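You operate a simulated robot arm through the tools that you are given. There is no shell and no other tool.

You are at the controls of a simulated robot arm. One attempt, no reset.

JOB
Stop the line, switch belt and fan off, lock the main switch off and try the start.
Fine: main switch off before the red padlock goes on its hook; press START last, nothing may run.
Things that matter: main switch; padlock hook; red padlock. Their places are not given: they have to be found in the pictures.

The check looks at the end state, three seconds after you hand in, the way a careful person would. Anything else that was tipped, shoved, dropped, spilled or broken makes it a failure.

ROBOT AND FRAMES
A 6-joint arm with a fingered hand, fixed in place. Base frame: the origin is on the floor under the middle of its stand, x ahead of it, y to its left, z up. Readings come in m, degrees, newtons and seconds.
It reaches about 1.346 m from its shoulder. Its first joint turns from -149.0 to 149.0 degrees. Payload 3.5 kg.
Tool frame: the origin (TCP) lies between the finger pads and is the grasp point; the fingertips stand 0.026 m ahead of it; z points along the fingers, y is the line along which they close. The gripper opens to 0.132 m; its body begins 0.073 m behind the TCP. The gripper is a hand of 4 fingers: y runs from the thumb to the fingers, the wrist lies at [0, 0, -0.234] in the tool frame.
Orientation is that of the tool frame in the base frame, as a unit quaternion [w, x, y, z]. With the fingers straight down and closing along the base's y, the tool's x points along the base's -x, its y along +y and its z along -z.

CONTROLS
- The arm moves only by the tool send_rows. Its argument "rows" is a list that holds one entry, the list of rows, each a list of 6 numbers: the shift along the base's x, y, z in m, then the turn, a rotation vector about the base's x, y, z in degrees. In form: [[[tx, ty, tz, rx, ry, rz], ...]]. A call has 1 to 20 rows; each row shifts and turns the commanded pose from where the row before left it. A row lasts 0.2 s, in which the tool goes at most 0.05 m and 8.6 degrees; a call with a longer step from one row to the next is refused whole. Where a pose cannot be reached the arm comes as near as it can. A force on the tool above 40 N (or 10 N above the force at the start of the call, whichever is more), or a blocked arm, ends the call early, and 0.2 s more pass. In this call time passes only in rows, and 0.2 s behind the last. It gives the time, the measured TCP pose, the force on the tool (base axes), the opening and the grip force at its end, in the units of the frame above (readings bear some noise), with the torque about the TCP (base axes, N m) and any sound that the robot's microphone picked up, and new pictures: "show" is both (left out), scene, wrist or none.
- Cameras (640 x 400 px; columns grow to the right, rows downward): "scene" is fixed at [0.2204, 0.6521, 1.3444]; the picture's right is [-0.95, -0.32, 0.00], its down [-0.10, 0.31, -0.94] and it looks along [0.30, -0.90, -0.33] (base axes); focal length 361 px, centre (320, 200). "wrist" rides on the gripper at [0.068, 0.002, -0.097] in the tool frame; the picture's right is [-0.02, 1.00, 0.00], its down [-0.82, -0.02, -0.58] and it looks along [-0.58, -0.01, 0.82] (tool axes); focal length 270 px, centre (320, 200).
- lift_body(by): slides the trunk up (or, below 0, down) by that many m; the arm rides with it, the base frame stays. It gives what a move gives, with no picture.
- curl_fingers(finger1, finger2, finger3, thumb_bend): sets how far each is bent, from 0 (flat) to 1 (curled in); at 0.3 the hand is open as for a grip, at 0.7 the pads meet at the TCP. One left out holds its place. A second passes; each finger stops where it meets its share of the squeeze, and holds until it gets a number again. It is the only way to open and close the hand. It gives what a move gives, with no picture; readings hold the bend of each and the force on the fingers (four entries, about 0 where the hand has none), thumb and palm.
- measure_at(camera, pixels): for up to 12 pixels [column, row] of the newest picture of that camera ("zoom" is the newest enlarged one), the place [x, y, z] in the base frame of the surface seen there, good to about 0.002 m. The clock stands still meanwhile.
- close_up(camera, box): a new picture of the part [left, top, right, bottom] of that camera's present view, enlarged. The clock stands still meanwhile.
- close_job(): hands the job in; it is judged then, once.

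Leave the gripper open and the arm clear of the work at the hand-in unless told otherwise.

The tools are called after ">>>" by a JSON object that holds its "method" and its "body". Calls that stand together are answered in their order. send_rows: Moves the arm, as the interface text tells. Its arguments: {"type":"object","properties":{"rows":{"type":"array"},"show":{"type":"string","enum":["both","scene","wrist","none"]}},"required":["rows"]} The other tools are called the same way: lift_body (by) moves the trunk up or down; curl_fingers (finger1, finger2, finger3, thumb_bend) moves the fingers one by one; measure_at (camera, pixels) gives the place of the surface under pixels of a picture; close_up (camera, box) takes an enlarged picture of a part of a camera's view; close_job () hands the job in.

At the start:

```text
t: 0.0
eef_pos: [0.6928, -0.4099, 1.045]
ee_rot: [0.0, 0.0, 1.0, -0.001]
wrist_force: [-0.6, 0.7, 0.4]
ft_torque: [-0.01, -0.02, -0.02]
grip_width: 0.1321
finger_force: 0.0
shape: jaw
bend: [0.3, 0.3, 0.3, 0.3]
finger forces: [0.0, 0.0, 0.0, 0.0, 0.0, 0.0]
trunk travel left (down, up): [-0.943, 0.027]
```

scene: 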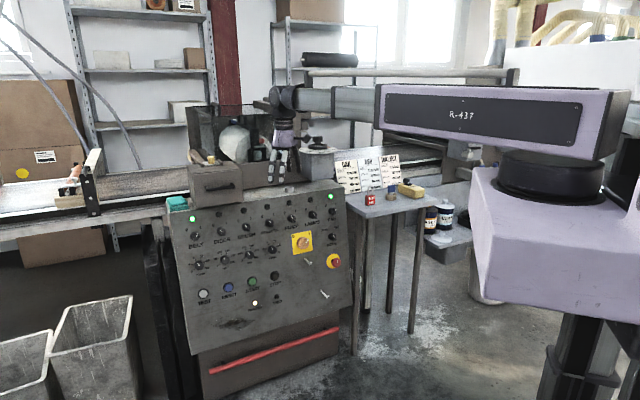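
wrist: 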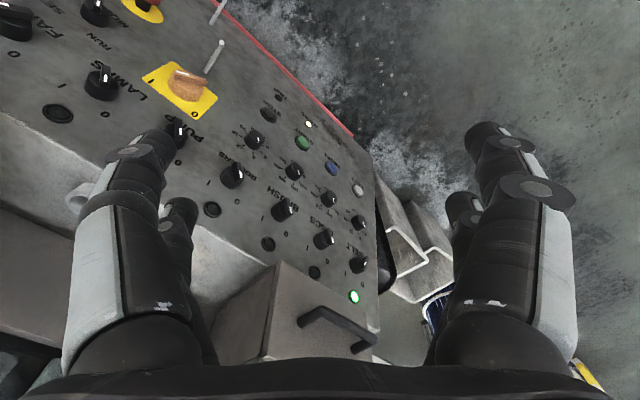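

I see a grey control panel with rotary switches, a yellow main switch plate at about (302,242), a red emergency stop at (334,261), pins or hooks near (308,262) and (325,295), and a small table with a red padlock at (371,200). I'll enlarge the panel and the table first.

>>> {"method": "close_up", "body": {"camera": "scene", "box": [160, 180, 360, 320]}}

>>> {"method": "close_up", "body": {"camera": "scene", "box": [325, 140, 445, 215]}}

```text
2.86 times, centred on (260, 250) of scene
```

zoom: 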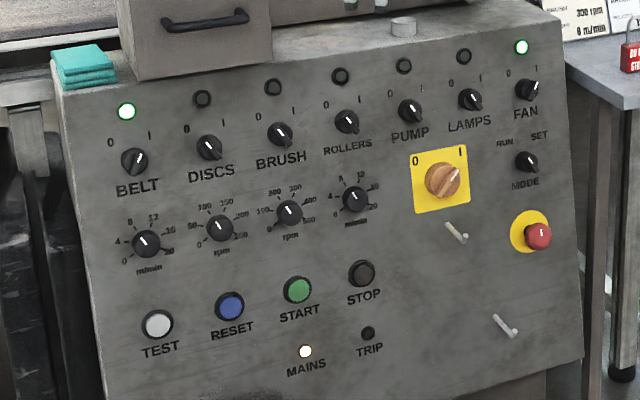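

```text
5.33 times, centred on (385, 178) of scene
```

zoom: 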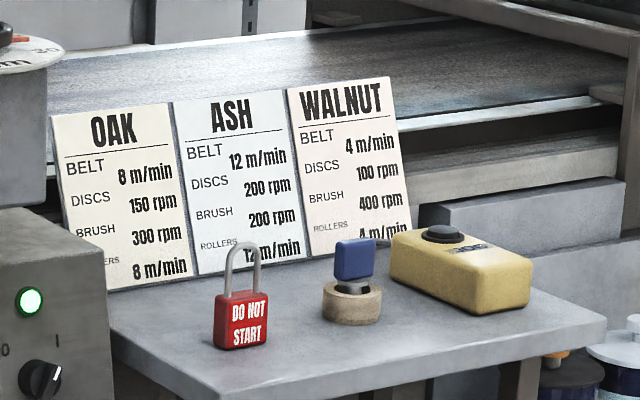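

Belt and fan lamps glow green, and there are two hooks. Next I'll enlarge the right side of the panel (main switch, hooks) and measure positions there.

>>> {"method": "close_up", "body": {"camera": "scene", "box": [275, 195, 355, 305]}}

```text
3.64 times, centred on (315, 250) of scene
```

zoom: 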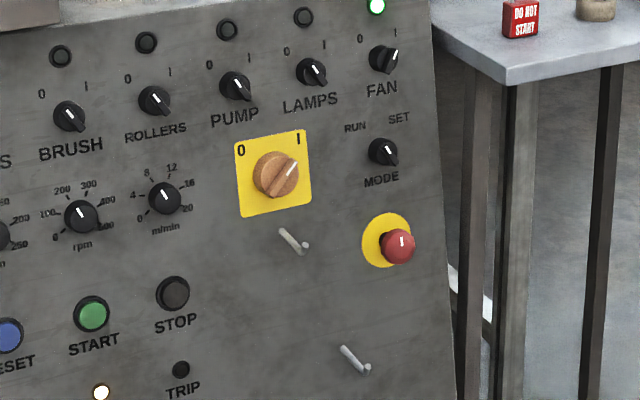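

Enlarging main switch and upper hook to see their shape, then I'll measure.

>>> {"method": "close_up", "body": {"camera": "scene", "box": [287, 228, 327, 272]}}

>>> {"method": "close_up", "body": {"camera": "scene", "box": [306, 280, 342, 304]}}

```text
9.09 times, centred on (307, 250) of scene
```

zoom: 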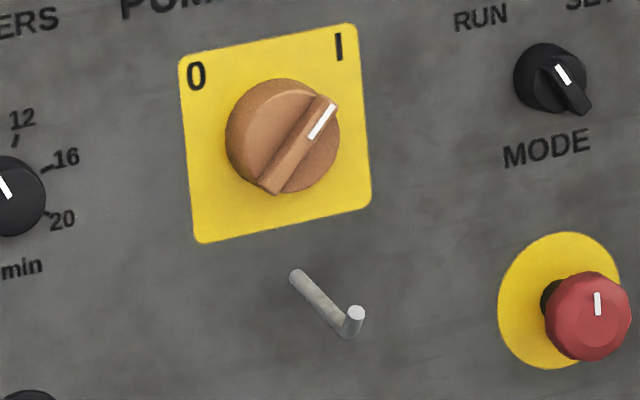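

```text
16.00 times, centred on (324, 292) of scene
```

zoom: 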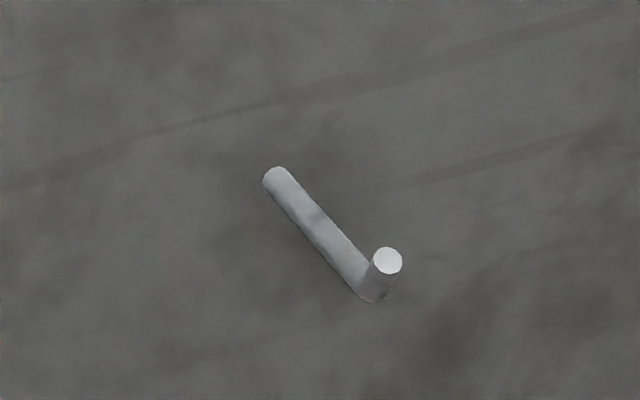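

Two like hooks; the upper sits directly beneath the main switch. I'll measure the panel in the lower-hook zoom first, then the others.

>>> {"method": "measure_at", "body": {"camera": "zoom", "pixels": [[275, 172], [330, 235], [372, 296], [388, 260], [100, 100], [550, 100], [100, 350], [550, 350]]}}

>>> {"method": "measure_at", "body": {"camera": "scene", "pixels": [[195, 236], [194, 219], [332, 211], [334, 196], [302, 242], [275, 276], [253, 283], [334, 261], [204, 295], [371, 200], [392, 197], [410, 190]]}}

```text
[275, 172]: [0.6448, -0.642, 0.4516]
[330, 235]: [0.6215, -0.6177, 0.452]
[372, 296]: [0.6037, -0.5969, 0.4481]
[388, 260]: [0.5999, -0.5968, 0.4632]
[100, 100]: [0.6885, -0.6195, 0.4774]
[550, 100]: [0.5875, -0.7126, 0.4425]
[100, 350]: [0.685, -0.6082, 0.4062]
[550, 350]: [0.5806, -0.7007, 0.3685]
```

```text
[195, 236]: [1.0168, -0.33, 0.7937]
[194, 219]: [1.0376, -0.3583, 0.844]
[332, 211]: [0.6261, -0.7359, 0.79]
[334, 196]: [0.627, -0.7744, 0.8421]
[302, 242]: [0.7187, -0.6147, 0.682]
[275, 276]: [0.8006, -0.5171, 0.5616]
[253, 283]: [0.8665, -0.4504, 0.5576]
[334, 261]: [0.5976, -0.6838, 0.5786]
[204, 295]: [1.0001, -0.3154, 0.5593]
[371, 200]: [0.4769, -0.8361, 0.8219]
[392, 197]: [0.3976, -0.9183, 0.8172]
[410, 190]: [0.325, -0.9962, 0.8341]
```

The panel is a plane facing about (-0.69, 0.69, 0.2), leaning back around 12°. Now a close look at BELT and FAN knobs, and the padlock.

>>> {"method": "close_up", "body": {"camera": "scene", "box": [180, 210, 225, 245]}}

>>> {"method": "measure_at", "body": {"camera": "zoom", "pixels": [[187, 120], [200, 100], [215, 370], [225, 390], [190, 320], [100, 250], [300, 330]]}}

>>> {"method": "close_up", "body": {"camera": "scene", "box": [315, 190, 350, 245]}}

>>> {"method": "close_up", "body": {"camera": "scene", "box": [355, 180, 415, 215]}}

```text
11.43 times, centred on (202, 228) of scene
```

zoom: 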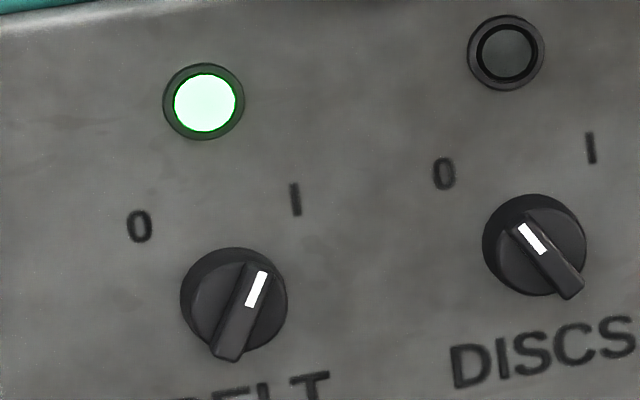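

```text
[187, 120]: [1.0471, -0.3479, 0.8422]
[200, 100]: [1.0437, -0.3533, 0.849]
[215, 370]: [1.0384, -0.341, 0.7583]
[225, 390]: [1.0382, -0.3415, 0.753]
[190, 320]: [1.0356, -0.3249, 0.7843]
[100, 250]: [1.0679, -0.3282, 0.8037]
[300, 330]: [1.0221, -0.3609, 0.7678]
```

```text
7.27 times, centred on (332, 218) of scene
```

zoom: 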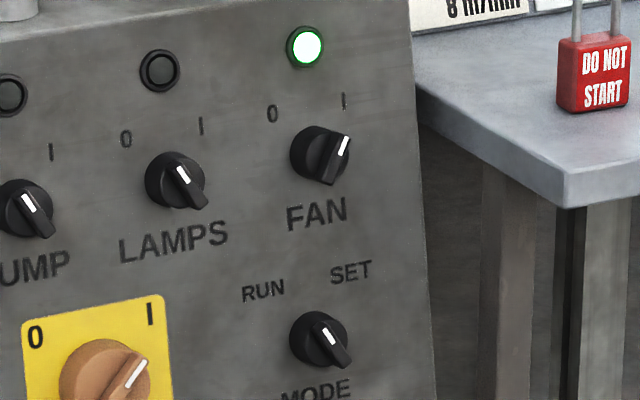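

```text
10.67 times, centred on (385, 198) of scene
```

zoom: 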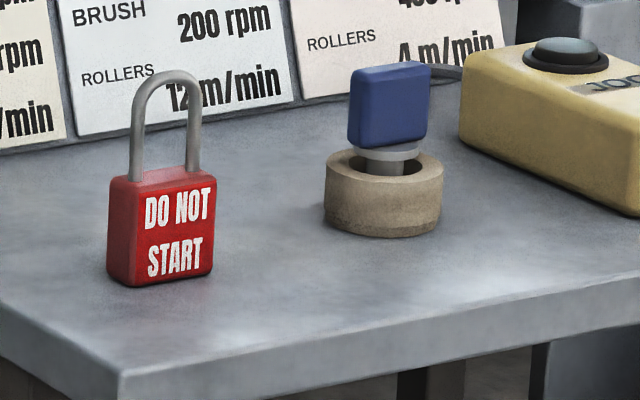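

The padlock stands on the table with its shackle up. I'll measure padlock, table, and other items in this zoom.

>>> {"method": "measure_at", "body": {"camera": "zoom", "pixels": [[108, 275], [133, 283], [212, 270], [215, 185], [140, 180], [108, 178], [138, 120], [168, 76], [195, 120], [139, 170], [194, 165], [175, 300]]}}

>>> {"method": "measure_at", "body": {"camera": "zoom", "pixels": [[123, 375], [5, 300], [635, 285], [60, 200], [385, 100], [380, 230], [328, 205], [440, 205], [550, 130], [175, 182], [240, 230], [30, 235]]}}

```text
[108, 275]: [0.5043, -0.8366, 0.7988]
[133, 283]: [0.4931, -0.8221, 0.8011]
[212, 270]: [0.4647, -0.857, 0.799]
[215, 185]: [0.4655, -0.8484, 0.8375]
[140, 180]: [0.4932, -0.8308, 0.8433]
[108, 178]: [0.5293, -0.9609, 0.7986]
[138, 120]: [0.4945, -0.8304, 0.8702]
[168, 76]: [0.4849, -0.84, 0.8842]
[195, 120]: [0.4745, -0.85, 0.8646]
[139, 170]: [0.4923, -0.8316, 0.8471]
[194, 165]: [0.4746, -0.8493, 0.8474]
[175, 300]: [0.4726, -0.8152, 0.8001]
```

```text
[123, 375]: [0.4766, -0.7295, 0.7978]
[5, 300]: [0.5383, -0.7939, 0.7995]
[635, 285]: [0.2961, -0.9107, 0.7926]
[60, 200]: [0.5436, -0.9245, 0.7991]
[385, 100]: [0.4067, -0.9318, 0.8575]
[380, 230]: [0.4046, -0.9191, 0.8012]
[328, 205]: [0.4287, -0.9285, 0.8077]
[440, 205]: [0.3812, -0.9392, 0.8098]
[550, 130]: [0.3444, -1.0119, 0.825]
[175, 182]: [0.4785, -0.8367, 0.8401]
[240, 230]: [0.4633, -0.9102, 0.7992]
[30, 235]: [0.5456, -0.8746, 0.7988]
```

Findings so far:
- The table top is at z≈0.80. The padlock is centred near (0.486, -0.846) and its width runs along (0.7, 0.7), parallel to the panel.
- Belt and fan knobs both point to I.

First I'll back the hand away from the panel and yaw it by 135°, still pointing down.

>>> {"method": "send_rows", "body": {"rows": [[[-0.012, 0.008, 0, 0, 0, 8.44], [-0.012, 0.008, 0, 0, 0, 8.44], [-0.012, 0.008, 0, 0, 0, 8.44], [-0.012, 0.008, 0, 0, 0, 8.44], [-0.012, 0.008, 0, 0, 0, 8.44], [-0.012, 0.008, 0, 0, 0, 8.44], [-0.012, 0.008, 0, 0, 0, 8.44], [-0.012, 0.008, 0, 0, 0, 8.44], [-0.012, 0.008, 0, 0, 0, 8.44], [-0.012, 0.008, 0, 0, 0, 8.44], [-0.012, 0.008, 0, 0, 0, 8.44], [-0.012, 0.008, 0, 0, 0, 8.44], [-0.012, 0.008, 0, 0, 0, 8.44], [-0.012, 0.008, 0, 0, 0, 8.44], [-0.012, 0.008, 0, 0, 0, 8.44], [-0.012, 0.008, 0, 0, 0, 8.4]]]}}

```text
t: 3.4
eef_pos: [0.6503, -0.1276, 1.0448]
ee_rot: [-0.024, -0.589, 0.807, -0.03]
wrist_force: [-0.2, -0.8, 0.9]
ft_torque: [0.03, 0.04, -0.01]
grip_width: 0.1318
finger_force: 0.0
shape: jaw
bend: [0.3, 0.3, 0.3, 0.3]
finger forces: [0.1, 0.0, 0.1, 0.1, 0.1, 0.1]
out of reach, approached as far as the arm can: row 7, 8, 9, 10, 11, 12, 13, 14, 15, 16
trunk travel left (down, up): [-0.943, 0.027]
```

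scene: 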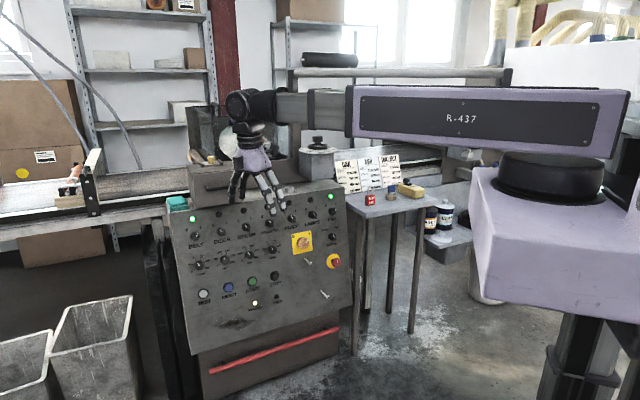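
wrist: 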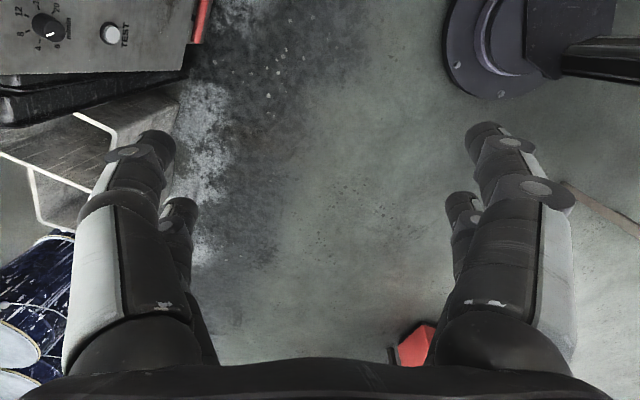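

Yaw past about +72° is out of reach in this wrist configuration, so I'll turn back the other way. The target becomes the camera-below orientation (yaw −45°).

>>> {"method": "send_rows", "body": {"rows": [[[0, 0, 0, 0, 0, -8.5], [0, 0, 0, 0, 0, -8.5], [0, 0, 0, 0, 0, -8.5], [0, 0, 0, 0, 0, -8.5], [0, 0, 0, 0, 0, -8.5], [0, 0, 0, 0, 0, -8.5], [0, 0, 0, 0, 0, -8.5], [0, 0, 0, 0, 0, -8.5]]], "show": "scene"}}

```text
t: 5.2
eef_pos: [0.6494, -0.1281, 1.0456]
ee_rot: [-0.038, -0.035, 0.999, -0.01]
wrist_force: [1.4, -0.9, 1.3]
ft_torque: [0.0, 0.0, 0.0]
grip_width: 0.1318
finger_force: 0.0
shape: jaw
bend: [0.3, 0.3, 0.3, 0.3]
finger forces: [0.0, 0.1, 0.0, 0.0, 0.1, 0.0]
trunk travel left (down, up): [-0.943, 0.027]
```

scene: 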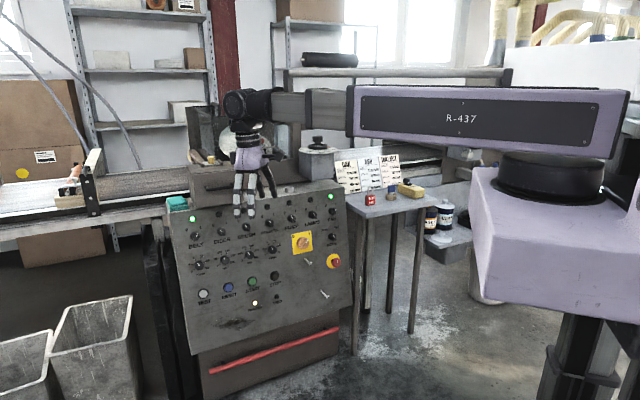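

The commanded pose follows what was actually reached, so I can steer from here. Next: move toward the panel front, yaw −49°, then tilt the hand forward 78° so the fingers point into the panel.

>>> {"method": "send_rows", "body": {"rows": [[[0.01, -0.0417, 0, 0, 0, -7], [0.01, -0.0417, 0, 0, 0, -7], [0.01, -0.0417, 0, 0, 0, -7], [0.01, -0.0417, 0, 0, 0, -7], [0.01, -0.0417, 0, 0, 0, -7], [0.01, -0.0417, 0, 0, 0, -7], [0.01, -0.0417, 0, 0, 0, -7], [0, 0, 0, -5.537, -5.537, 0], [0, 0, 0, -5.537, -5.537, 0], [0, 0, 0, -5.537, -5.537, 0], [0, 0, 0, -5.537, -5.537, 0], [0, 0, 0, -5.537, -5.537, 0], [0, 0, 0, -5.537, -5.537, 0], [0, 0, 0, -5.537, -5.537, 0], [0, 0, 0, -5.537, -5.537, 0], [0, 0, 0, -5.537, -5.537, 0], [0, 0, 0, -5.537, -5.537, 0]]]}}

```text
t: 8.8
eef_pos: [0.7197, -0.4176, 1.2143]
ee_rot: [0.553, 0.309, 0.736, -0.237]
wrist_force: [-0.3, -0.5, -0.1]
ft_torque: [0.01, 0.0, 0.05]
grip_width: 0.1317
finger_force: 0.1
shape: jaw
bend: [0.3, 0.3, 0.3, 0.3]
finger forces: [0.0, 0.0, 0.0, 0.1, 0.1, 0.1]
out of reach, approached as far as the arm can: row 9, 10, 11, 12, 13, 14, 15, 16, 17
trunk travel left (down, up): [-0.943, 0.027]
```

scene: 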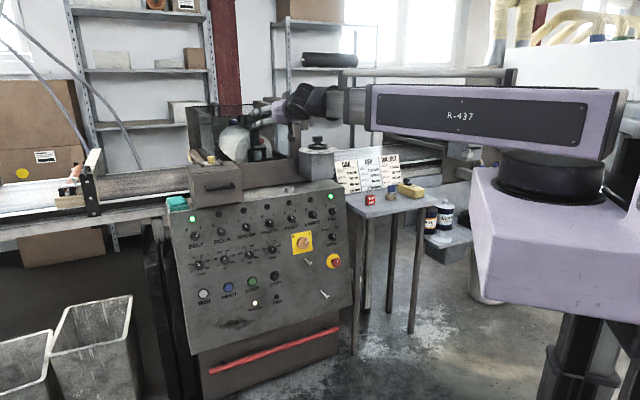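
wrist: 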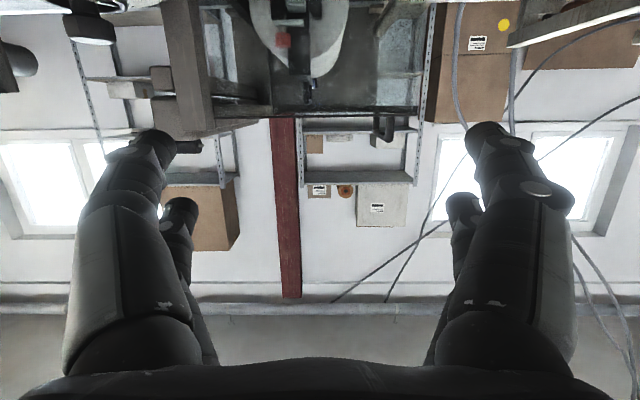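

The wrist height stayed at z≈1.28 throughout, so this arm works in a horizontal plane and height has to come from the trunk. The orientation is nearly right. I'll trim it by about 4° and then try out the fingers here in free space.

>>> {"method": "send_rows", "body": {"rows": [[[-0.01, 0.01, 0.0166, -2.9, -2.9, 1.0]]], "show": "none"}}

>>> {"method": "curl_fingers", "body": {"finger1": 0, "finger2": 0.7, "finger3": 1, "thumb_bend": 0.7}}

>>> {"method": "close_up", "body": {"camera": "wrist", "box": [0, 0, 640, 400]}}

>>> {"method": "close_up", "body": {"camera": "scene", "box": [220, 60, 350, 150]}}

```text
t: 9.2
eef_pos: [0.7092, -0.4086, 1.231]
ee_rot: [0.581, 0.295, 0.718, -0.244]
wrist_force: [-0.3, 0.5, 0.4]
ft_torque: [0.02, -0.01, 0.02]
grip_width: 0.1318
finger_force: 0.1
shape: jaw
bend: [0.3, 0.3, 0.3, 0.3]
finger forces: [0.1, 0.0, 0.0, 0.0, 0.0, 0.0]
trunk travel left (down, up): [-0.943, 0.027]
```

```text
t: 10.2
eef_pos: [0.709, -0.4089, 1.2291]
ee_rot: [0.581, 0.295, 0.718, -0.244]
wrist_force: [-0.1, 0.6, -0.4]
ft_torque: [-0.03, 0.0, 0.01]
grip_width: 0.098
finger_force: 0.0
shape: fingers
bend: [0.0, 0.69, 1.0, 0.7]
finger forces: [0.1, 0.0, 0.1, 0.0, 0.1, 0.0]
trunk travel left (down, up): [-0.943, 0.027]
```

```text
1.00 times, centred on (320, 200) of wrist (not enlarged: the box is as wide or as high as the picture)
```

zoom: 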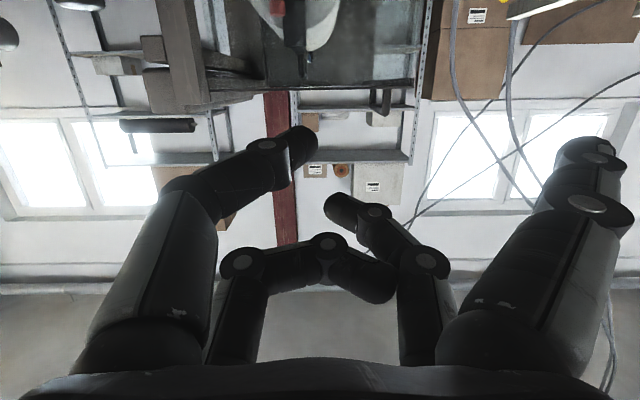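

```text
4.44 times, centred on (285, 105) of scene
```

zoom: 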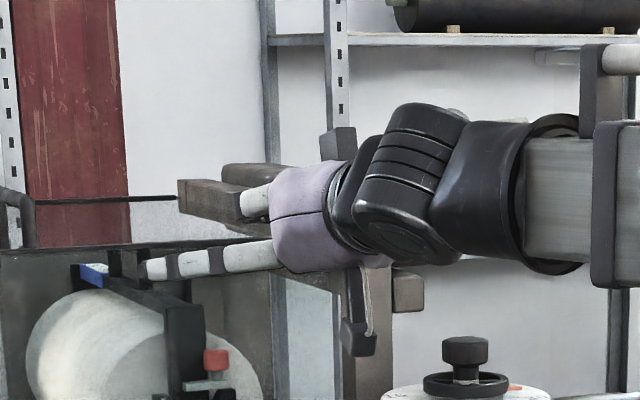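

The fingers appear to sit at four corners. I'll test finger1 with the thumb, leaving the other two flat.

>>> {"method": "curl_fingers", "body": {"finger1": 0.7, "finger2": 0, "finger3": 0.3, "thumb_bend": 0.7}}

>>> {"method": "close_up", "body": {"camera": "wrist", "box": [0, 0, 640, 400]}}

>>> {"method": "measure_at", "body": {"camera": "wrist", "pixels": [[306, 140], [290, 150], [265, 145], [345, 205], [430, 260], [240, 265], [330, 240], [190, 200]]}}

```text
t: 11.2
eef_pos: [0.7094, -0.4091, 1.2305]
ee_rot: [0.581, 0.294, 0.718, -0.243]
wrist_force: [-0.5, -0.8, 0.4]
ft_torque: [0.01, 0.01, 0.01]
grip_width: 0.0016
finger_force: 0.1
shape: fingers
bend: [0.7, 0.0, 0.3, 0.7]
finger forces: [0.0, 0.0, 0.0, 0.0, 0.0, 0.1]
trunk travel left (down, up): [-0.943, 0.027]
```

```text
1.00 times, centred on (320, 200) of wrist (not enlarged: the box is as wide or as high as the picture)
```

zoom: 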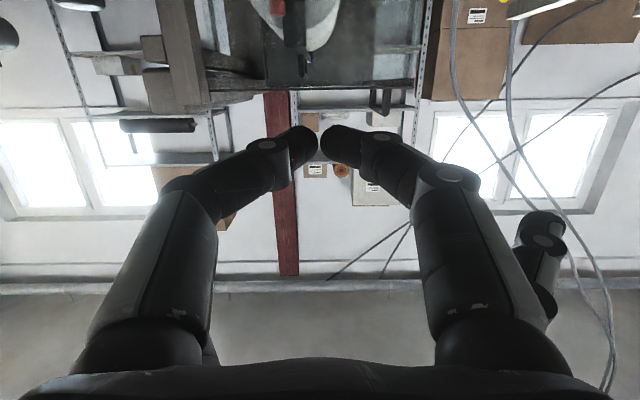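

```text
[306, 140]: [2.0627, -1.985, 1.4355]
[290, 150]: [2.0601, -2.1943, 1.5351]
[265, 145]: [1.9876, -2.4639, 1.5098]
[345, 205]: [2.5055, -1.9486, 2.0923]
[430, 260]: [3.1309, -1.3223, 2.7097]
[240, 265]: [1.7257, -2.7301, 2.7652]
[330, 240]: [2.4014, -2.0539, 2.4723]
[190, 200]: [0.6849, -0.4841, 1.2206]
```

Thumb (left, near the camera) meets finger1 (right, near). Next I'll measure the tips in this enlarged view and try finger2 with finger3.

>>> {"method": "measure_at", "body": {"camera": "zoom", "pixels": [[310, 140], [298, 160], [330, 145], [375, 135], [265, 145], [450, 180], [540, 220], [190, 200], [440, 210], [355, 150]]}}

>>> {"method": "curl_fingers", "body": {"finger1": 0.0, "finger2": 0.7, "finger3": 0.7, "thumb_bend": 0.0}}

>>> {"method": "close_up", "body": {"camera": "wrist", "box": [0, 0, 640, 400]}}

```text
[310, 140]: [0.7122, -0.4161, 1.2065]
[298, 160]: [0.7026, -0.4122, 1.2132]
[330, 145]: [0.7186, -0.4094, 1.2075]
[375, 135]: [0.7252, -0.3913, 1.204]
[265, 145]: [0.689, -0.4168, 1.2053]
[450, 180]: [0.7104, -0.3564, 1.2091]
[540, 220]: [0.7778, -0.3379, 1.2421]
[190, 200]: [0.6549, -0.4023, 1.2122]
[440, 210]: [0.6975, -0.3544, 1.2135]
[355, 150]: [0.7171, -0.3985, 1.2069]
```

```text
t: 12.2
eef_pos: [0.7089, -0.4088, 1.2304]
ee_rot: [0.581, 0.295, 0.718, -0.244]
wrist_force: [-0.2, -0.1, 0.0]
ft_torque: [0.0, 0.0, 0.01]
grip_width: 0.1866
finger_force: 0.0
shape: fingers
bend: [0.0, 0.7, 0.7, 0.0]
finger forces: [0.0, 0.0, 0.1, 0.1, 0.0, 0.0]
trunk travel left (down, up): [-0.943, 0.027]
```

```text
1.00 times, centred on (320, 200) of wrist (not enlarged: the box is as wide or as high as the picture)
```

zoom: 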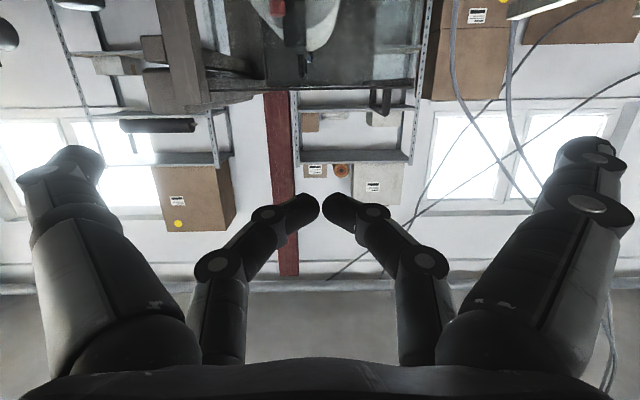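

So the hand is two opposed pairs: thumb–finger1 on the +x side (below) and finger3–finger2 on the −x side (above). I'll measure that second pair.

>>> {"method": "measure_at", "body": {"camera": "zoom", "pixels": [[308, 207], [332, 207], [295, 215], [345, 215], [270, 215], [372, 212], [85, 155], [75, 170], [595, 145], [605, 160], [425, 262], [215, 265]]}}

>>> {"method": "close_up", "body": {"camera": "wrist", "box": [240, 170, 400, 270]}}

```text
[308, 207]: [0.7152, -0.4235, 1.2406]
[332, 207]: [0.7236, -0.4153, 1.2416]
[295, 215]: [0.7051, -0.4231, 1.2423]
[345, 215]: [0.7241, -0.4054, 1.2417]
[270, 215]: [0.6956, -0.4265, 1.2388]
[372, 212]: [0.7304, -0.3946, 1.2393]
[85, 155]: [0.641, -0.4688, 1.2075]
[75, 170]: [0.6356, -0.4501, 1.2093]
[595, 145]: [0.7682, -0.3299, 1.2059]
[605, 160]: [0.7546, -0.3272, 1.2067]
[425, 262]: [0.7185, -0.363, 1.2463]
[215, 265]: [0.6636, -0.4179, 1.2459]
```

```text
4.00 times, centred on (320, 220) of wrist
```

zoom: 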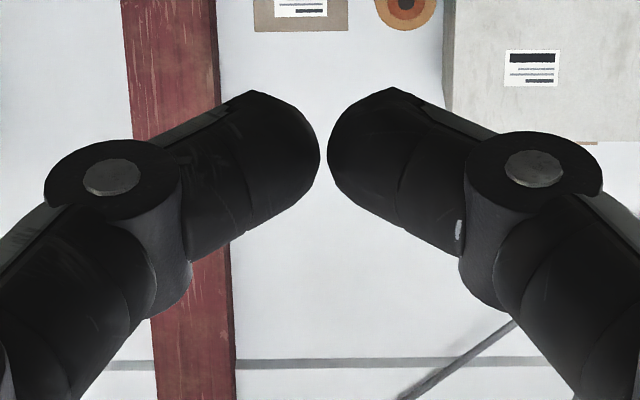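

Finger pairs sit at x≈±0.0175 from the TCP. For pressing I'll use the thumb+finger1 pinch with fingers 2 and 3 curled back. I'll set that and check its shape before lowering.

>>> {"method": "curl_fingers", "body": {"finger1": 0.7, "finger2": 1.0, "finger3": 0.95, "thumb_bend": 0.7}}

>>> {"method": "close_up", "body": {"camera": "wrist", "box": [0, 0, 640, 400]}}

>>> {"method": "close_up", "body": {"camera": "scene", "box": [220, 70, 320, 140]}}

```text
t: 13.2
eef_pos: [0.7103, -0.4098, 1.2294]
ee_rot: [0.581, 0.296, 0.718, -0.244]
wrist_force: [0.0, 0.0, -0.2]
ft_torque: [0.0, -0.02, 0.03]
grip_width: 0.0013
finger_force: 0.0
shape: fingers
bend: [0.7, 0.74, 0.74, 0.7]
finger forces: [0.0, 0.1, 0.1, 0.1, 0.0, 0.1]
trunk travel left (down, up): [-0.943, 0.027]
```

```text
1.00 times, centred on (320, 200) of wrist (not enlarged: the box is as wide or as high as the picture)
```

zoom: 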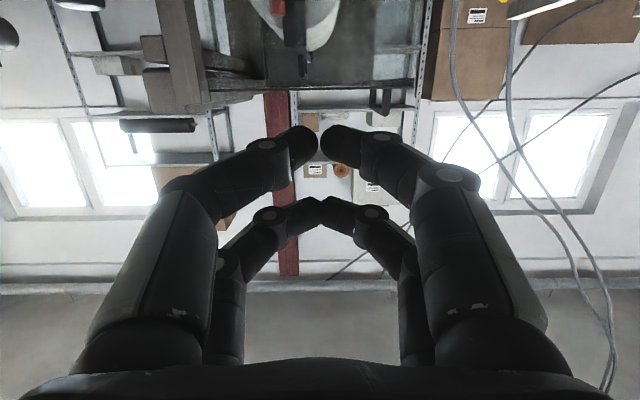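

```text
5.71 times, centred on (270, 105) of scene
```

zoom: 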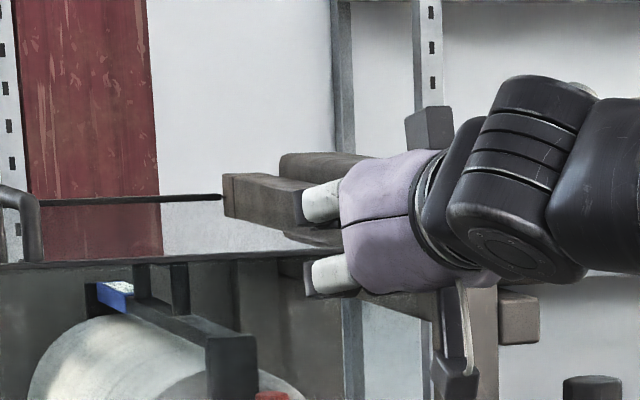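

Fingers 2 and 3 block each other at 0.74. I'll lay them flat instead, since flat tips sit about 2 cm behind the pinch tips, and then lower the trunk toward STOP height.

>>> {"method": "curl_fingers", "body": {"finger2": 0.0, "finger3": 0.0}}

>>> {"method": "lift_body", "body": {"by": -0.3}}

>>> {"method": "send_rows", "body": {"rows": [[[0, 0, 0, 0, 0, 0]]]}}

```text
t: 14.2
eef_pos: [0.7086, -0.4083, 1.231]
ee_rot: [0.581, 0.295, 0.719, -0.244]
wrist_force: [-1.1, 0.1, 0.4]
ft_torque: [0.0, 0.0, -0.01]
grip_width: 0.0013
finger_force: 0.0
shape: fingers
bend: [0.7, 0.0, 0.0, 0.7]
finger forces: [0.0, 0.0, 0.0, 0.1, 0.1, 0.1]
trunk travel left (down, up): [-0.943, 0.027]
```

```text
t: 17.2
eef_pos: [0.709, -0.4093, 0.9306]
ee_rot: [0.58, 0.295, 0.719, -0.244]
wrist_force: [0.5, 0.1, 0.3]
ft_torque: [0.02, 0.07, 0.01]
grip_width: 0.0014
finger_force: 0.0
shape: fingers
bend: [0.7, 0.0, 0.0, 0.7]
finger forces: [0.1, 0.0, 0.0, 0.0, 0.0, 0.0]
trunk travel left (down, up): [-0.643, 0.327]
```

```text
t: 17.6
eef_pos: [0.7092, -0.4094, 0.931]
ee_rot: [0.58, 0.296, 0.718, -0.245]
wrist_force: [0.9, 0.4, -0.2]
ft_torque: [-0.02, 0.01, 0.02]
grip_width: 0.0017
finger_force: 0.2
shape: fingers
bend: [0.7, 0.0, 0.0, 0.7]
finger forces: [0.0, 0.0, 0.0, 0.0, 0.0, 0.0]
trunk travel left (down, up): [-0.643, 0.327]
```

scene: 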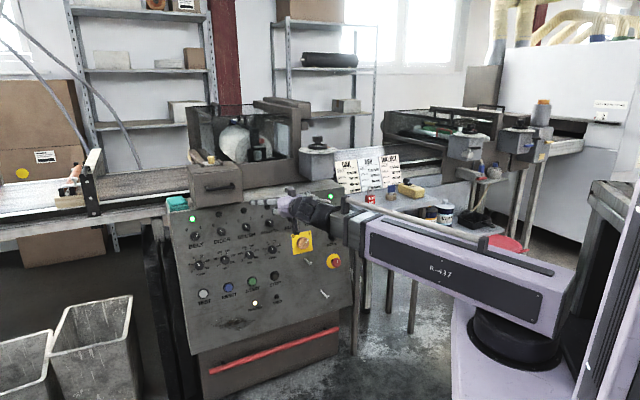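
wrist: 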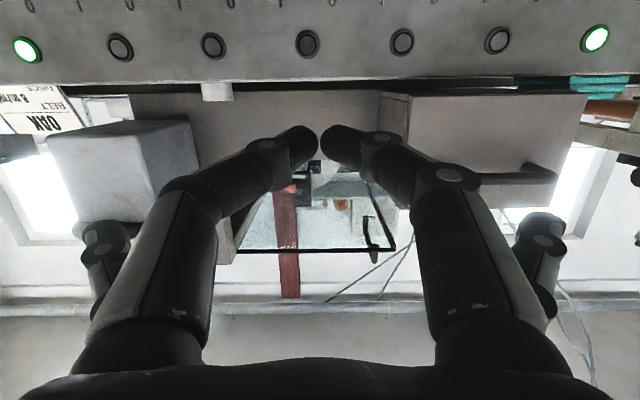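

Both lamps are visible and the hand is clear. Lowering another 0.35 m to STOP height.

>>> {"method": "lift_body", "body": {"by": -0.35}}

>>> {"method": "send_rows", "body": {"rows": [[[0, 0, 0, 0, 0, 0]]]}}

```text
t: 21.0
eef_pos: [0.7083, -0.41, 0.5805]
ee_rot: [0.581, 0.295, 0.718, -0.244]
wrist_force: [-0.3, 0.8, -0.1]
ft_torque: [0.03, 0.01, -0.01]
grip_width: 0.0016
finger_force: 0.1
shape: fingers
bend: [0.7, 0.0, 0.0, 0.7]
finger forces: [0.0, 0.0, 0.0, 0.0, 0.0, 0.0]
trunk travel left (down, up): [-0.293, 0.677]
```

```text
t: 21.4
eef_pos: [0.7088, -0.4095, 0.5797]
ee_rot: [0.581, 0.295, 0.718, -0.244]
wrist_force: [-0.4, 0.1, -0.6]
ft_torque: [-0.02, 0.0, -0.01]
grip_width: 0.0014
finger_force: 0.1
shape: fingers
bend: [0.7, 0.0, 0.0, 0.7]
finger forces: [0.0, 0.0, 0.0, 0.0, 0.0, 0.1]
trunk travel left (down, up): [-0.293, 0.677]
```

scene: 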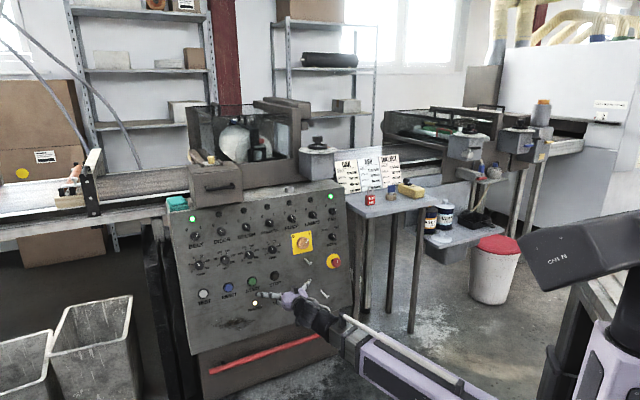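
wrist: 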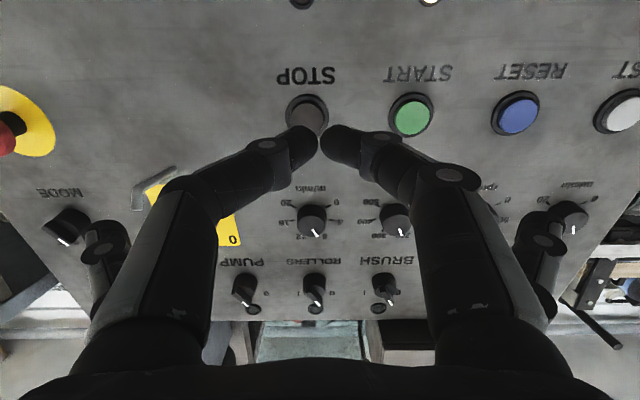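

The wrist view now shows STOP at (307,112) and START at (410,117), upside down. I'll measure buttons, knobs and panel points from here.

>>> {"method": "measure_at", "body": {"camera": "wrist", "pixels": [[307, 108], [292, 118], [260, 110], [360, 60], [410, 115], [200, 60], [560, 60], [245, 60], [312, 220], [245, 287], [315, 290], [430, 30]]}}

>>> {"method": "close_up", "body": {"camera": "wrist", "box": [220, 60, 460, 210]}}

```text
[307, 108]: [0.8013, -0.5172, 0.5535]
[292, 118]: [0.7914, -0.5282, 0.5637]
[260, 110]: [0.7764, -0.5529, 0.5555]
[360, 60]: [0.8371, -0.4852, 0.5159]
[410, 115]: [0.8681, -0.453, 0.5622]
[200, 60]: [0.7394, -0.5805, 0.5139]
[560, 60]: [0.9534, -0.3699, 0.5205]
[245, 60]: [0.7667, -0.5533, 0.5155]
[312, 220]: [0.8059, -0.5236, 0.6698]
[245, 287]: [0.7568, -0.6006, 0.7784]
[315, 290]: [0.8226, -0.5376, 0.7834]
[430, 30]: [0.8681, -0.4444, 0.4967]
```

```text
2.67 times, centred on (340, 135) of wrist
```

zoom: 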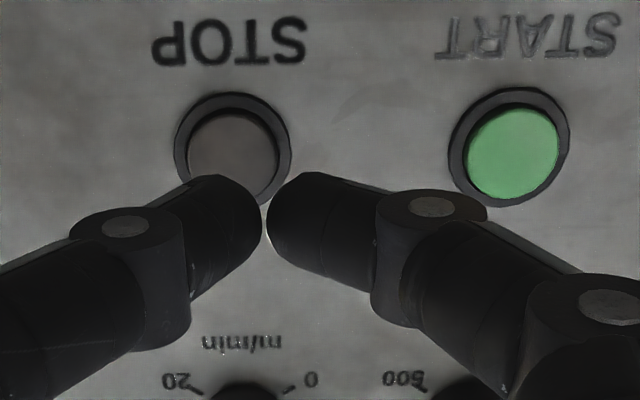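

I'll measure the fingertip ends and the button edges in this zoom to know the offsets exactly.

>>> {"method": "measure_at", "body": {"camera": "zoom", "pixels": [[215, 180], [245, 205], [290, 190], [320, 178], [260, 225], [200, 150], [270, 150], [235, 120], [232, 145], [180, 150], [510, 115], [510, 150]]}}

```text
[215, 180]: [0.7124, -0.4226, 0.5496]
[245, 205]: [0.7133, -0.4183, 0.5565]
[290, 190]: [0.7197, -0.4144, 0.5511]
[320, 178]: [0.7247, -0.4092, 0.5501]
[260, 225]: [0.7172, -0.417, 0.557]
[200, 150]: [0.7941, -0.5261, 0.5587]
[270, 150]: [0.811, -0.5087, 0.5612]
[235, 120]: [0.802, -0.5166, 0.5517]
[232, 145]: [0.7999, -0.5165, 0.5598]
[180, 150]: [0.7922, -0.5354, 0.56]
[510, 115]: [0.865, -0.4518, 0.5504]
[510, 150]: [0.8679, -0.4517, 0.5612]
```

Cap centre of STOP is about (0.800, −0.517, 0.560), dia about 32 mm. Before pressing I need the upper hook's place, seen at (150,190) in the wrist view, to keep the flat finger clear of it.

>>> {"method": "close_up", "body": {"camera": "wrist", "box": [0, 70, 240, 270]}}

>>> {"method": "close_up", "body": {"camera": "scene", "box": [240, 225, 350, 310]}}

```text
2.00 times, centred on (120, 170) of wrist
```

zoom: 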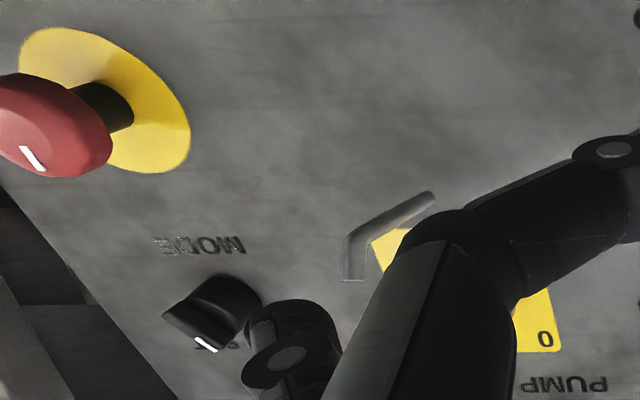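

```text
4.71 times, centred on (295, 268) of scene
```

zoom: 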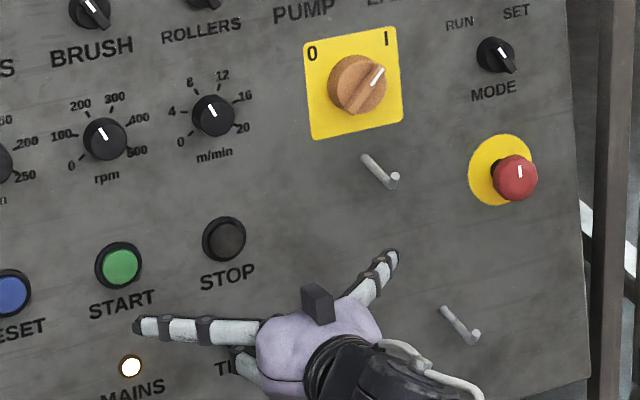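

>>> {"method": "measure_at", "body": {"camera": "zoom", "pixels": [[368, 160], [380, 172], [391, 184], [394, 174], [364, 155], [360, 85], [446, 311], [475, 338], [395, 260], [515, 178]]}}

```text
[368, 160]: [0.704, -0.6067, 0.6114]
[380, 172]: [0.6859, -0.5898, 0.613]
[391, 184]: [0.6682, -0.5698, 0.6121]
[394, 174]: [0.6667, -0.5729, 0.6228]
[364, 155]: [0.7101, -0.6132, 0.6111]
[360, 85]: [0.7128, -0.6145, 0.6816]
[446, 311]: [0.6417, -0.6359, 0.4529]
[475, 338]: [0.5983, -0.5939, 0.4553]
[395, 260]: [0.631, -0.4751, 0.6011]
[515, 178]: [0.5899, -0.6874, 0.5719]
```

The upper hook is at u≈0.069 with z≈0.612 and stands out about 7 cm. I'll curl finger3 fully so it can't come near the hook, raise 3 mm, then approach STOP to about 1 cm.

>>> {"method": "curl_fingers", "body": {"finger3": 1.0}}

>>> {"method": "lift_body", "body": {"by": 0.003}}

>>> {"method": "send_rows", "body": {"rows": [[[-0.0064, -0.0064, 0, 0, 0, 0], [0.018, -0.018, 0, 0, 0, 0], [0.018, -0.018, 0, 0, 0, 0], [0.018, -0.018, 0, 0, 0, 0], [0.018, -0.018, 0, 0, 0, 0]]]}}

```text
t: 22.4
eef_pos: [0.7091, -0.4087, 0.5799]
ee_rot: [0.581, 0.296, 0.718, -0.244]
wrist_force: [0.2, 0.1, -0.6]
ft_torque: [-0.01, 0.01, -0.02]
grip_width: 0.0017
finger_force: 0.0
shape: fingers
bend: [0.7, 0.0, 1.0, 0.7]
finger forces: [0.1, 0.0, 0.0, 0.1, 0.1, 0.0]
trunk travel left (down, up): [-0.293, 0.677]
```

```text
t: 22.9
eef_pos: [0.7094, -0.4092, 0.582]
ee_rot: [0.58, 0.295, 0.719, -0.244]
wrist_force: [-0.8, -0.1, -1.0]
ft_torque: [0.03, 0.0, 0.03]
grip_width: 0.0014
finger_force: 0.0
shape: fingers
bend: [0.7, 0.0, 1.0, 0.7]
finger forces: [0.1, 0.0, 0.0, 0.0, 0.1, 0.0]
trunk travel left (down, up): [-0.296, 0.674]
```

```text
t: 24.1
eef_pos: [0.7762, -0.4862, 0.583]
ee_rot: [0.58, 0.295, 0.719, -0.244]
wrist_force: [0.5, 0.3, -0.2]
ft_torque: [0.03, 0.01, 0.01]
grip_width: 0.0018
finger_force: 0.0
shape: fingers
bend: [0.7, 0.0, 1.0, 0.7]
finger forces: [0.0, 0.0, 0.0, 0.0, 0.0, 0.1]
trunk travel left (down, up): [-0.296, 0.674]
```

scene: 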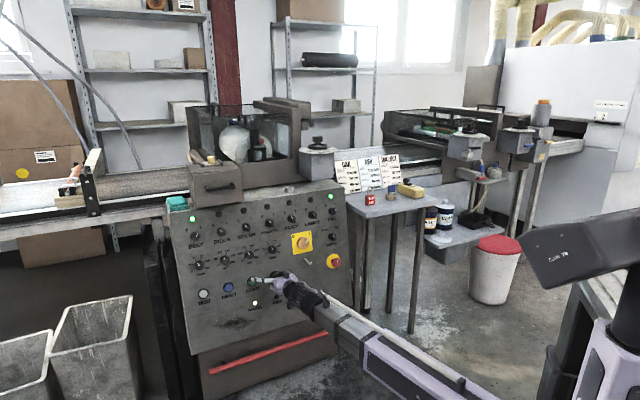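
wrist: 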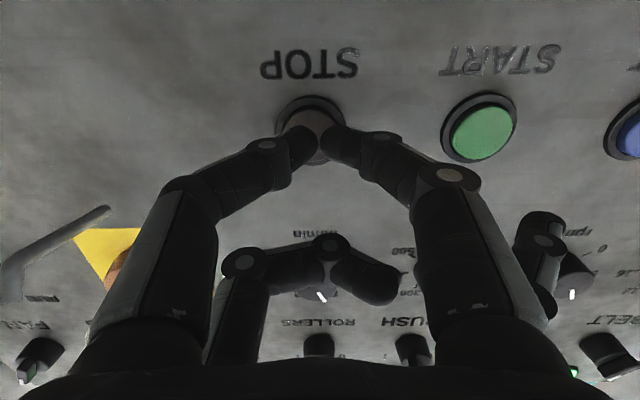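

The pinch is centred on STOP, with about 17 mm left. Advancing in 3 mm rows to press.

>>> {"method": "send_rows", "body": {"rows": [[[0.0, -0.004, 0, 0, 0, 0], [0.0022, -0.0022, 0, 0, 0, 0], [0.0022, -0.0022, 0, 0, 0, 0], [0.0022, -0.0022, 0, 0, 0, 0], [0.0022, -0.0022, 0, 0, 0, 0], [0.0022, -0.0022, 0, 0, 0, 0]]], "show": "wrist"}}

```text
t: 25.5
eef_pos: [0.7854, -0.5025, 0.5849]
ee_rot: [0.58, 0.296, 0.718, -0.245]
wrist_force: [0.1, 0.4, -0.2]
ft_torque: [0.0, -0.02, 0.02]
grip_width: 0.0013
finger_force: 0.3
shape: fingers
bend: [0.7, 0.0, 1.0, 0.7]
finger forces: [0.1, 0.0, 0.1, 0.0, 0.1, 0.1]
trunk travel left (down, up): [-0.296, 0.674]
```

wrist: 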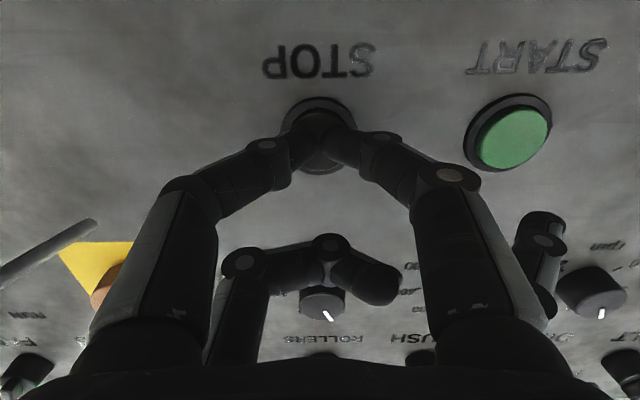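

No contact force yet. Continuing in small steps.

>>> {"method": "send_rows", "body": {"rows": [[[0.0015, -0.0015, 0, 0, 0, 0], [0.0015, -0.0015, 0, 0, 0, 0], [0.0015, -0.0015, 0, 0, 0, 0]]], "show": "wrist"}}

```text
t: 26.3
eef_pos: [0.7899, -0.5063, 0.5827]
ee_rot: [0.581, 0.295, 0.718, -0.244]
wrist_force: [-9.3, 6.8, -1.2]
ft_torque: [0.17, 0.13, -0.02]
grip_width: 0.0003
finger_force: 5.6
shape: fingers
bend: [0.7, 0.0, 1.0, 0.7]
finger forces: [4.5, 0.1, 0.0, 0.0, 7.2, 0.0]
trunk travel left (down, up): [-0.296, 0.674]
heard: click
```

wrist: 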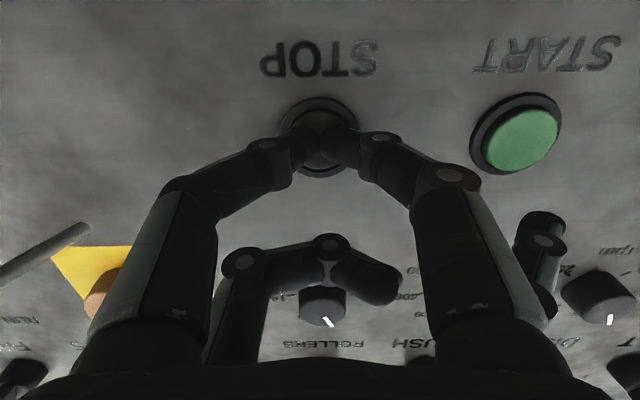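

A click was heard at about 11 N, so STOP is pressed. Retreating straight back and looking at the lamps.

>>> {"method": "send_rows", "body": {"rows": [[[-0.01, 0.01, 0, 0, 0, 0], [-0.02, 0.02, 0, 0, 0, 0], [-0.02, 0.02, 0, 0, 0, 0], [-0.02, 0.02, 0, 0, 0, 0]]]}}

>>> {"method": "close_up", "body": {"camera": "scene", "box": [160, 180, 360, 320]}}

```text
t: 27.3
eef_pos: [0.7196, -0.4361, 0.5837]
ee_rot: [0.582, 0.294, 0.718, -0.243]
wrist_force: [-0.1, 0.5, -0.1]
ft_torque: [-0.01, 0.0, -0.01]
grip_width: 0.0009
finger_force: 0.1
shape: fingers
bend: [0.7, 0.0, 1.0, 0.7]
finger forces: [0.0, 0.0, 0.1, 0.1, 0.0, 0.1]
trunk travel left (down, up): [-0.296, 0.674]
```

scene: 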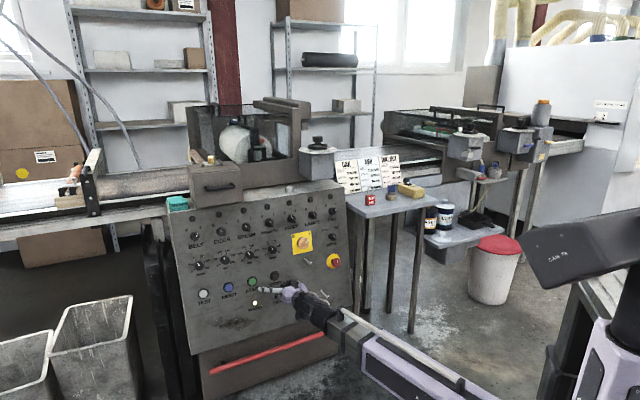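
wrist: 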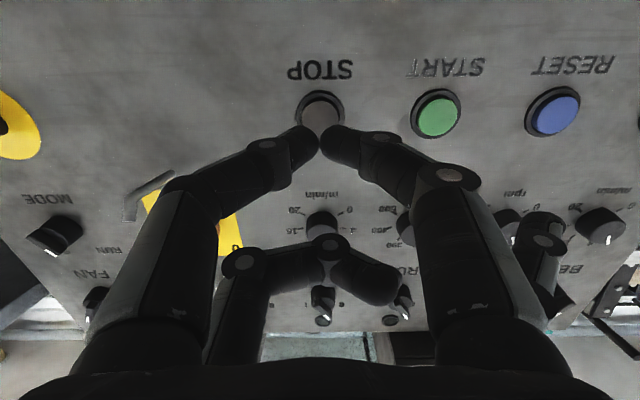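

```text
2.86 times, centred on (260, 250) of scene
```

zoom: 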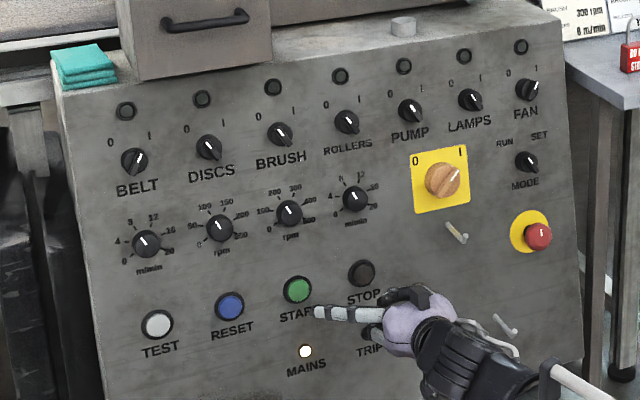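

Both run lamps are dark, so the line is stopped, and MAINS is still lit. Next is the BELT knob. I'll check the conveyor edge near it for clearance, and open all fingers to 0.5 meanwhile.

>>> {"method": "measure_at", "body": {"camera": "scene", "pixels": [[170, 222], [140, 225], [100, 232], [50, 238], [177, 207], [167, 215], [90, 190], [215, 190], [240, 185], [316, 170]]}}

>>> {"method": "curl_fingers", "body": {"finger1": 0.5, "finger2": 0.5, "finger3": 0.5, "thumb_bend": 0.5}}

>>> {"method": "lift_body", "body": {"by": 0.15}}

```text
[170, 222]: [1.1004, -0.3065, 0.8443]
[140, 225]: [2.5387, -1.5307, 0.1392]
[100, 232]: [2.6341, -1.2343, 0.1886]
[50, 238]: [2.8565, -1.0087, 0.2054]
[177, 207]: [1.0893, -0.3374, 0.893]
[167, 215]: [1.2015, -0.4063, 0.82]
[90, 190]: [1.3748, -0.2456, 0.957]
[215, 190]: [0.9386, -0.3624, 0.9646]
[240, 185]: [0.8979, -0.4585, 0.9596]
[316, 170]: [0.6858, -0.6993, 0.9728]
```

```text
t: 28.3
eef_pos: [0.7203, -0.4363, 0.5835]
ee_rot: [0.581, 0.295, 0.719, -0.244]
wrist_force: [-0.3, 0.0, 0.2]
ft_torque: [0.03, -0.03, -0.03]
grip_width: 0.0651
finger_force: 0.0
shape: fingers
bend: [0.5, 0.5, 0.5, 0.5]
finger forces: [0.0, 0.0, 0.0, 0.0, 0.0, 0.1]
trunk travel left (down, up): [-0.296, 0.674]
```

```text
t: 30.1
eef_pos: [0.7186, -0.4364, 0.7336]
ee_rot: [0.581, 0.295, 0.718, -0.244]
wrist_force: [-0.3, 0.1, 0.3]
ft_torque: [0.05, -0.01, 0.0]
grip_width: 0.0654
finger_force: 0.1
shape: fingers
bend: [0.5, 0.5, 0.5, 0.5]
finger forces: [0.0, 0.1, 0.1, 0.0, 0.0, 0.0]
trunk travel left (down, up): [-0.446, 0.524]
```

Hand opened to 65 mm and raised. Moving sideways to a spot in front of BELT.

>>> {"method": "send_rows", "body": {"rows": [[[0.0353, 0.0313, 0, 0, 0, 0], [0.0353, 0.0313, 0, 0, 0, 0], [0.0353, 0.0313, 0, 0, 0, 0], [0.0353, 0.0313, 0, 0, 0, 0], [0.0353, 0.0313, 0, 0, 0, 0], [0.0353, 0.0313, 0, 0, 0, 0]]]}}

>>> {"method": "close_up", "body": {"camera": "wrist", "box": [200, 60, 440, 210]}}

```text
t: 31.5
eef_pos: [0.9312, -0.2468, 0.7338]
ee_rot: [0.581, 0.295, 0.718, -0.244]
wrist_force: [-0.1, 0.0, -0.2]
ft_torque: [0.03, 0.0, 0.03]
grip_width: 0.0653
finger_force: 0.1
shape: fingers
bend: [0.5, 0.5, 0.5, 0.5]
finger forces: [0.1, 0.0, 0.0, 0.1, 0.1, 0.0]
trunk travel left (down, up): [-0.446, 0.524]
```

scene: 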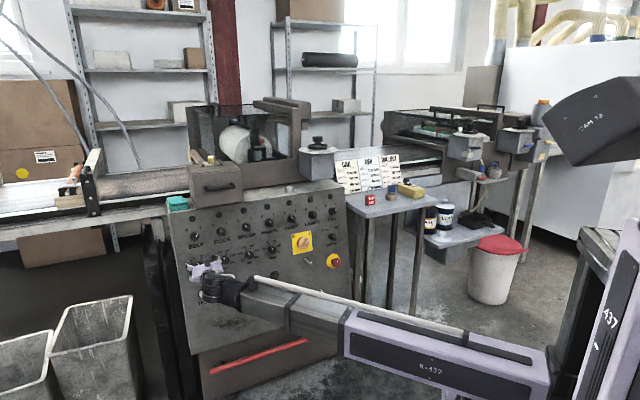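
wrist: 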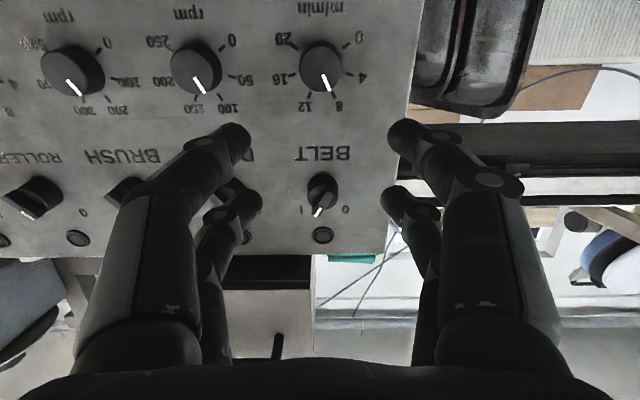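

```text
2.67 times, centred on (320, 135) of wrist
```

zoom: 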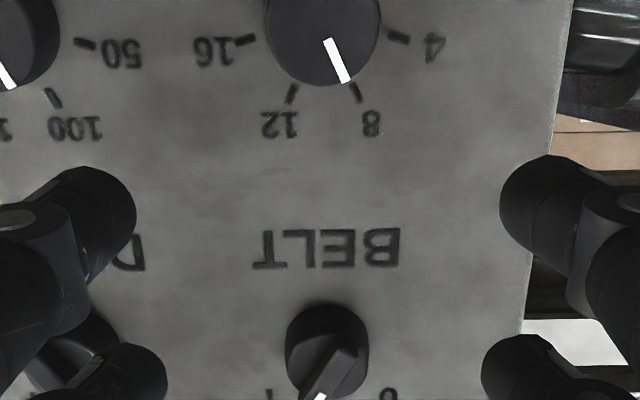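

BELT is at (322,190) in the wrist view. I'll enlarge it to measure the ridge direction and height.

>>> {"method": "close_up", "body": {"camera": "wrist", "box": [272, 150, 376, 215]}}

>>> {"method": "measure_at", "body": {"camera": "zoom", "pixels": [[320, 150], [355, 170], [285, 345], [270, 390], [320, 250], [230, 250], [395, 250], [310, 130], [180, 100], [450, 100], [180, 350], [450, 330]]}}

```text
6.15 times, centred on (324, 182) of wrist
```

zoom: 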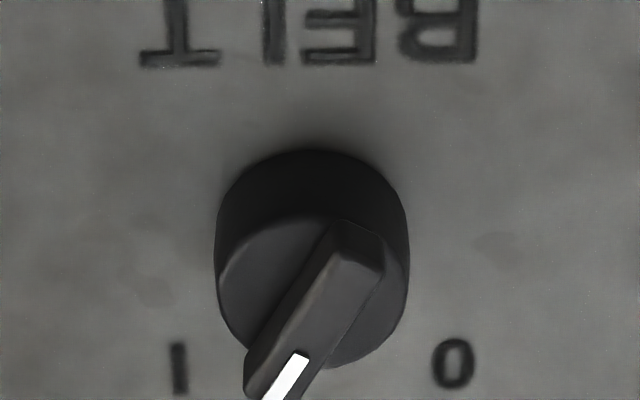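

```text
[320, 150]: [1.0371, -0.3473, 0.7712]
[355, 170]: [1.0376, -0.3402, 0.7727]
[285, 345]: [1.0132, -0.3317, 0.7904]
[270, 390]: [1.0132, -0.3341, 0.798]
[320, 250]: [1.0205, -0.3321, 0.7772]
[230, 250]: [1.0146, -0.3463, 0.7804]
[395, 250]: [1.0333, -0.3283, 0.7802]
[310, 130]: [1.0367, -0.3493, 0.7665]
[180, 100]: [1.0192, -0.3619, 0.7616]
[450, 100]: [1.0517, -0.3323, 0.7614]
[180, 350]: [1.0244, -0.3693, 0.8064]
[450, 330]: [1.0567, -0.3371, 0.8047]
```

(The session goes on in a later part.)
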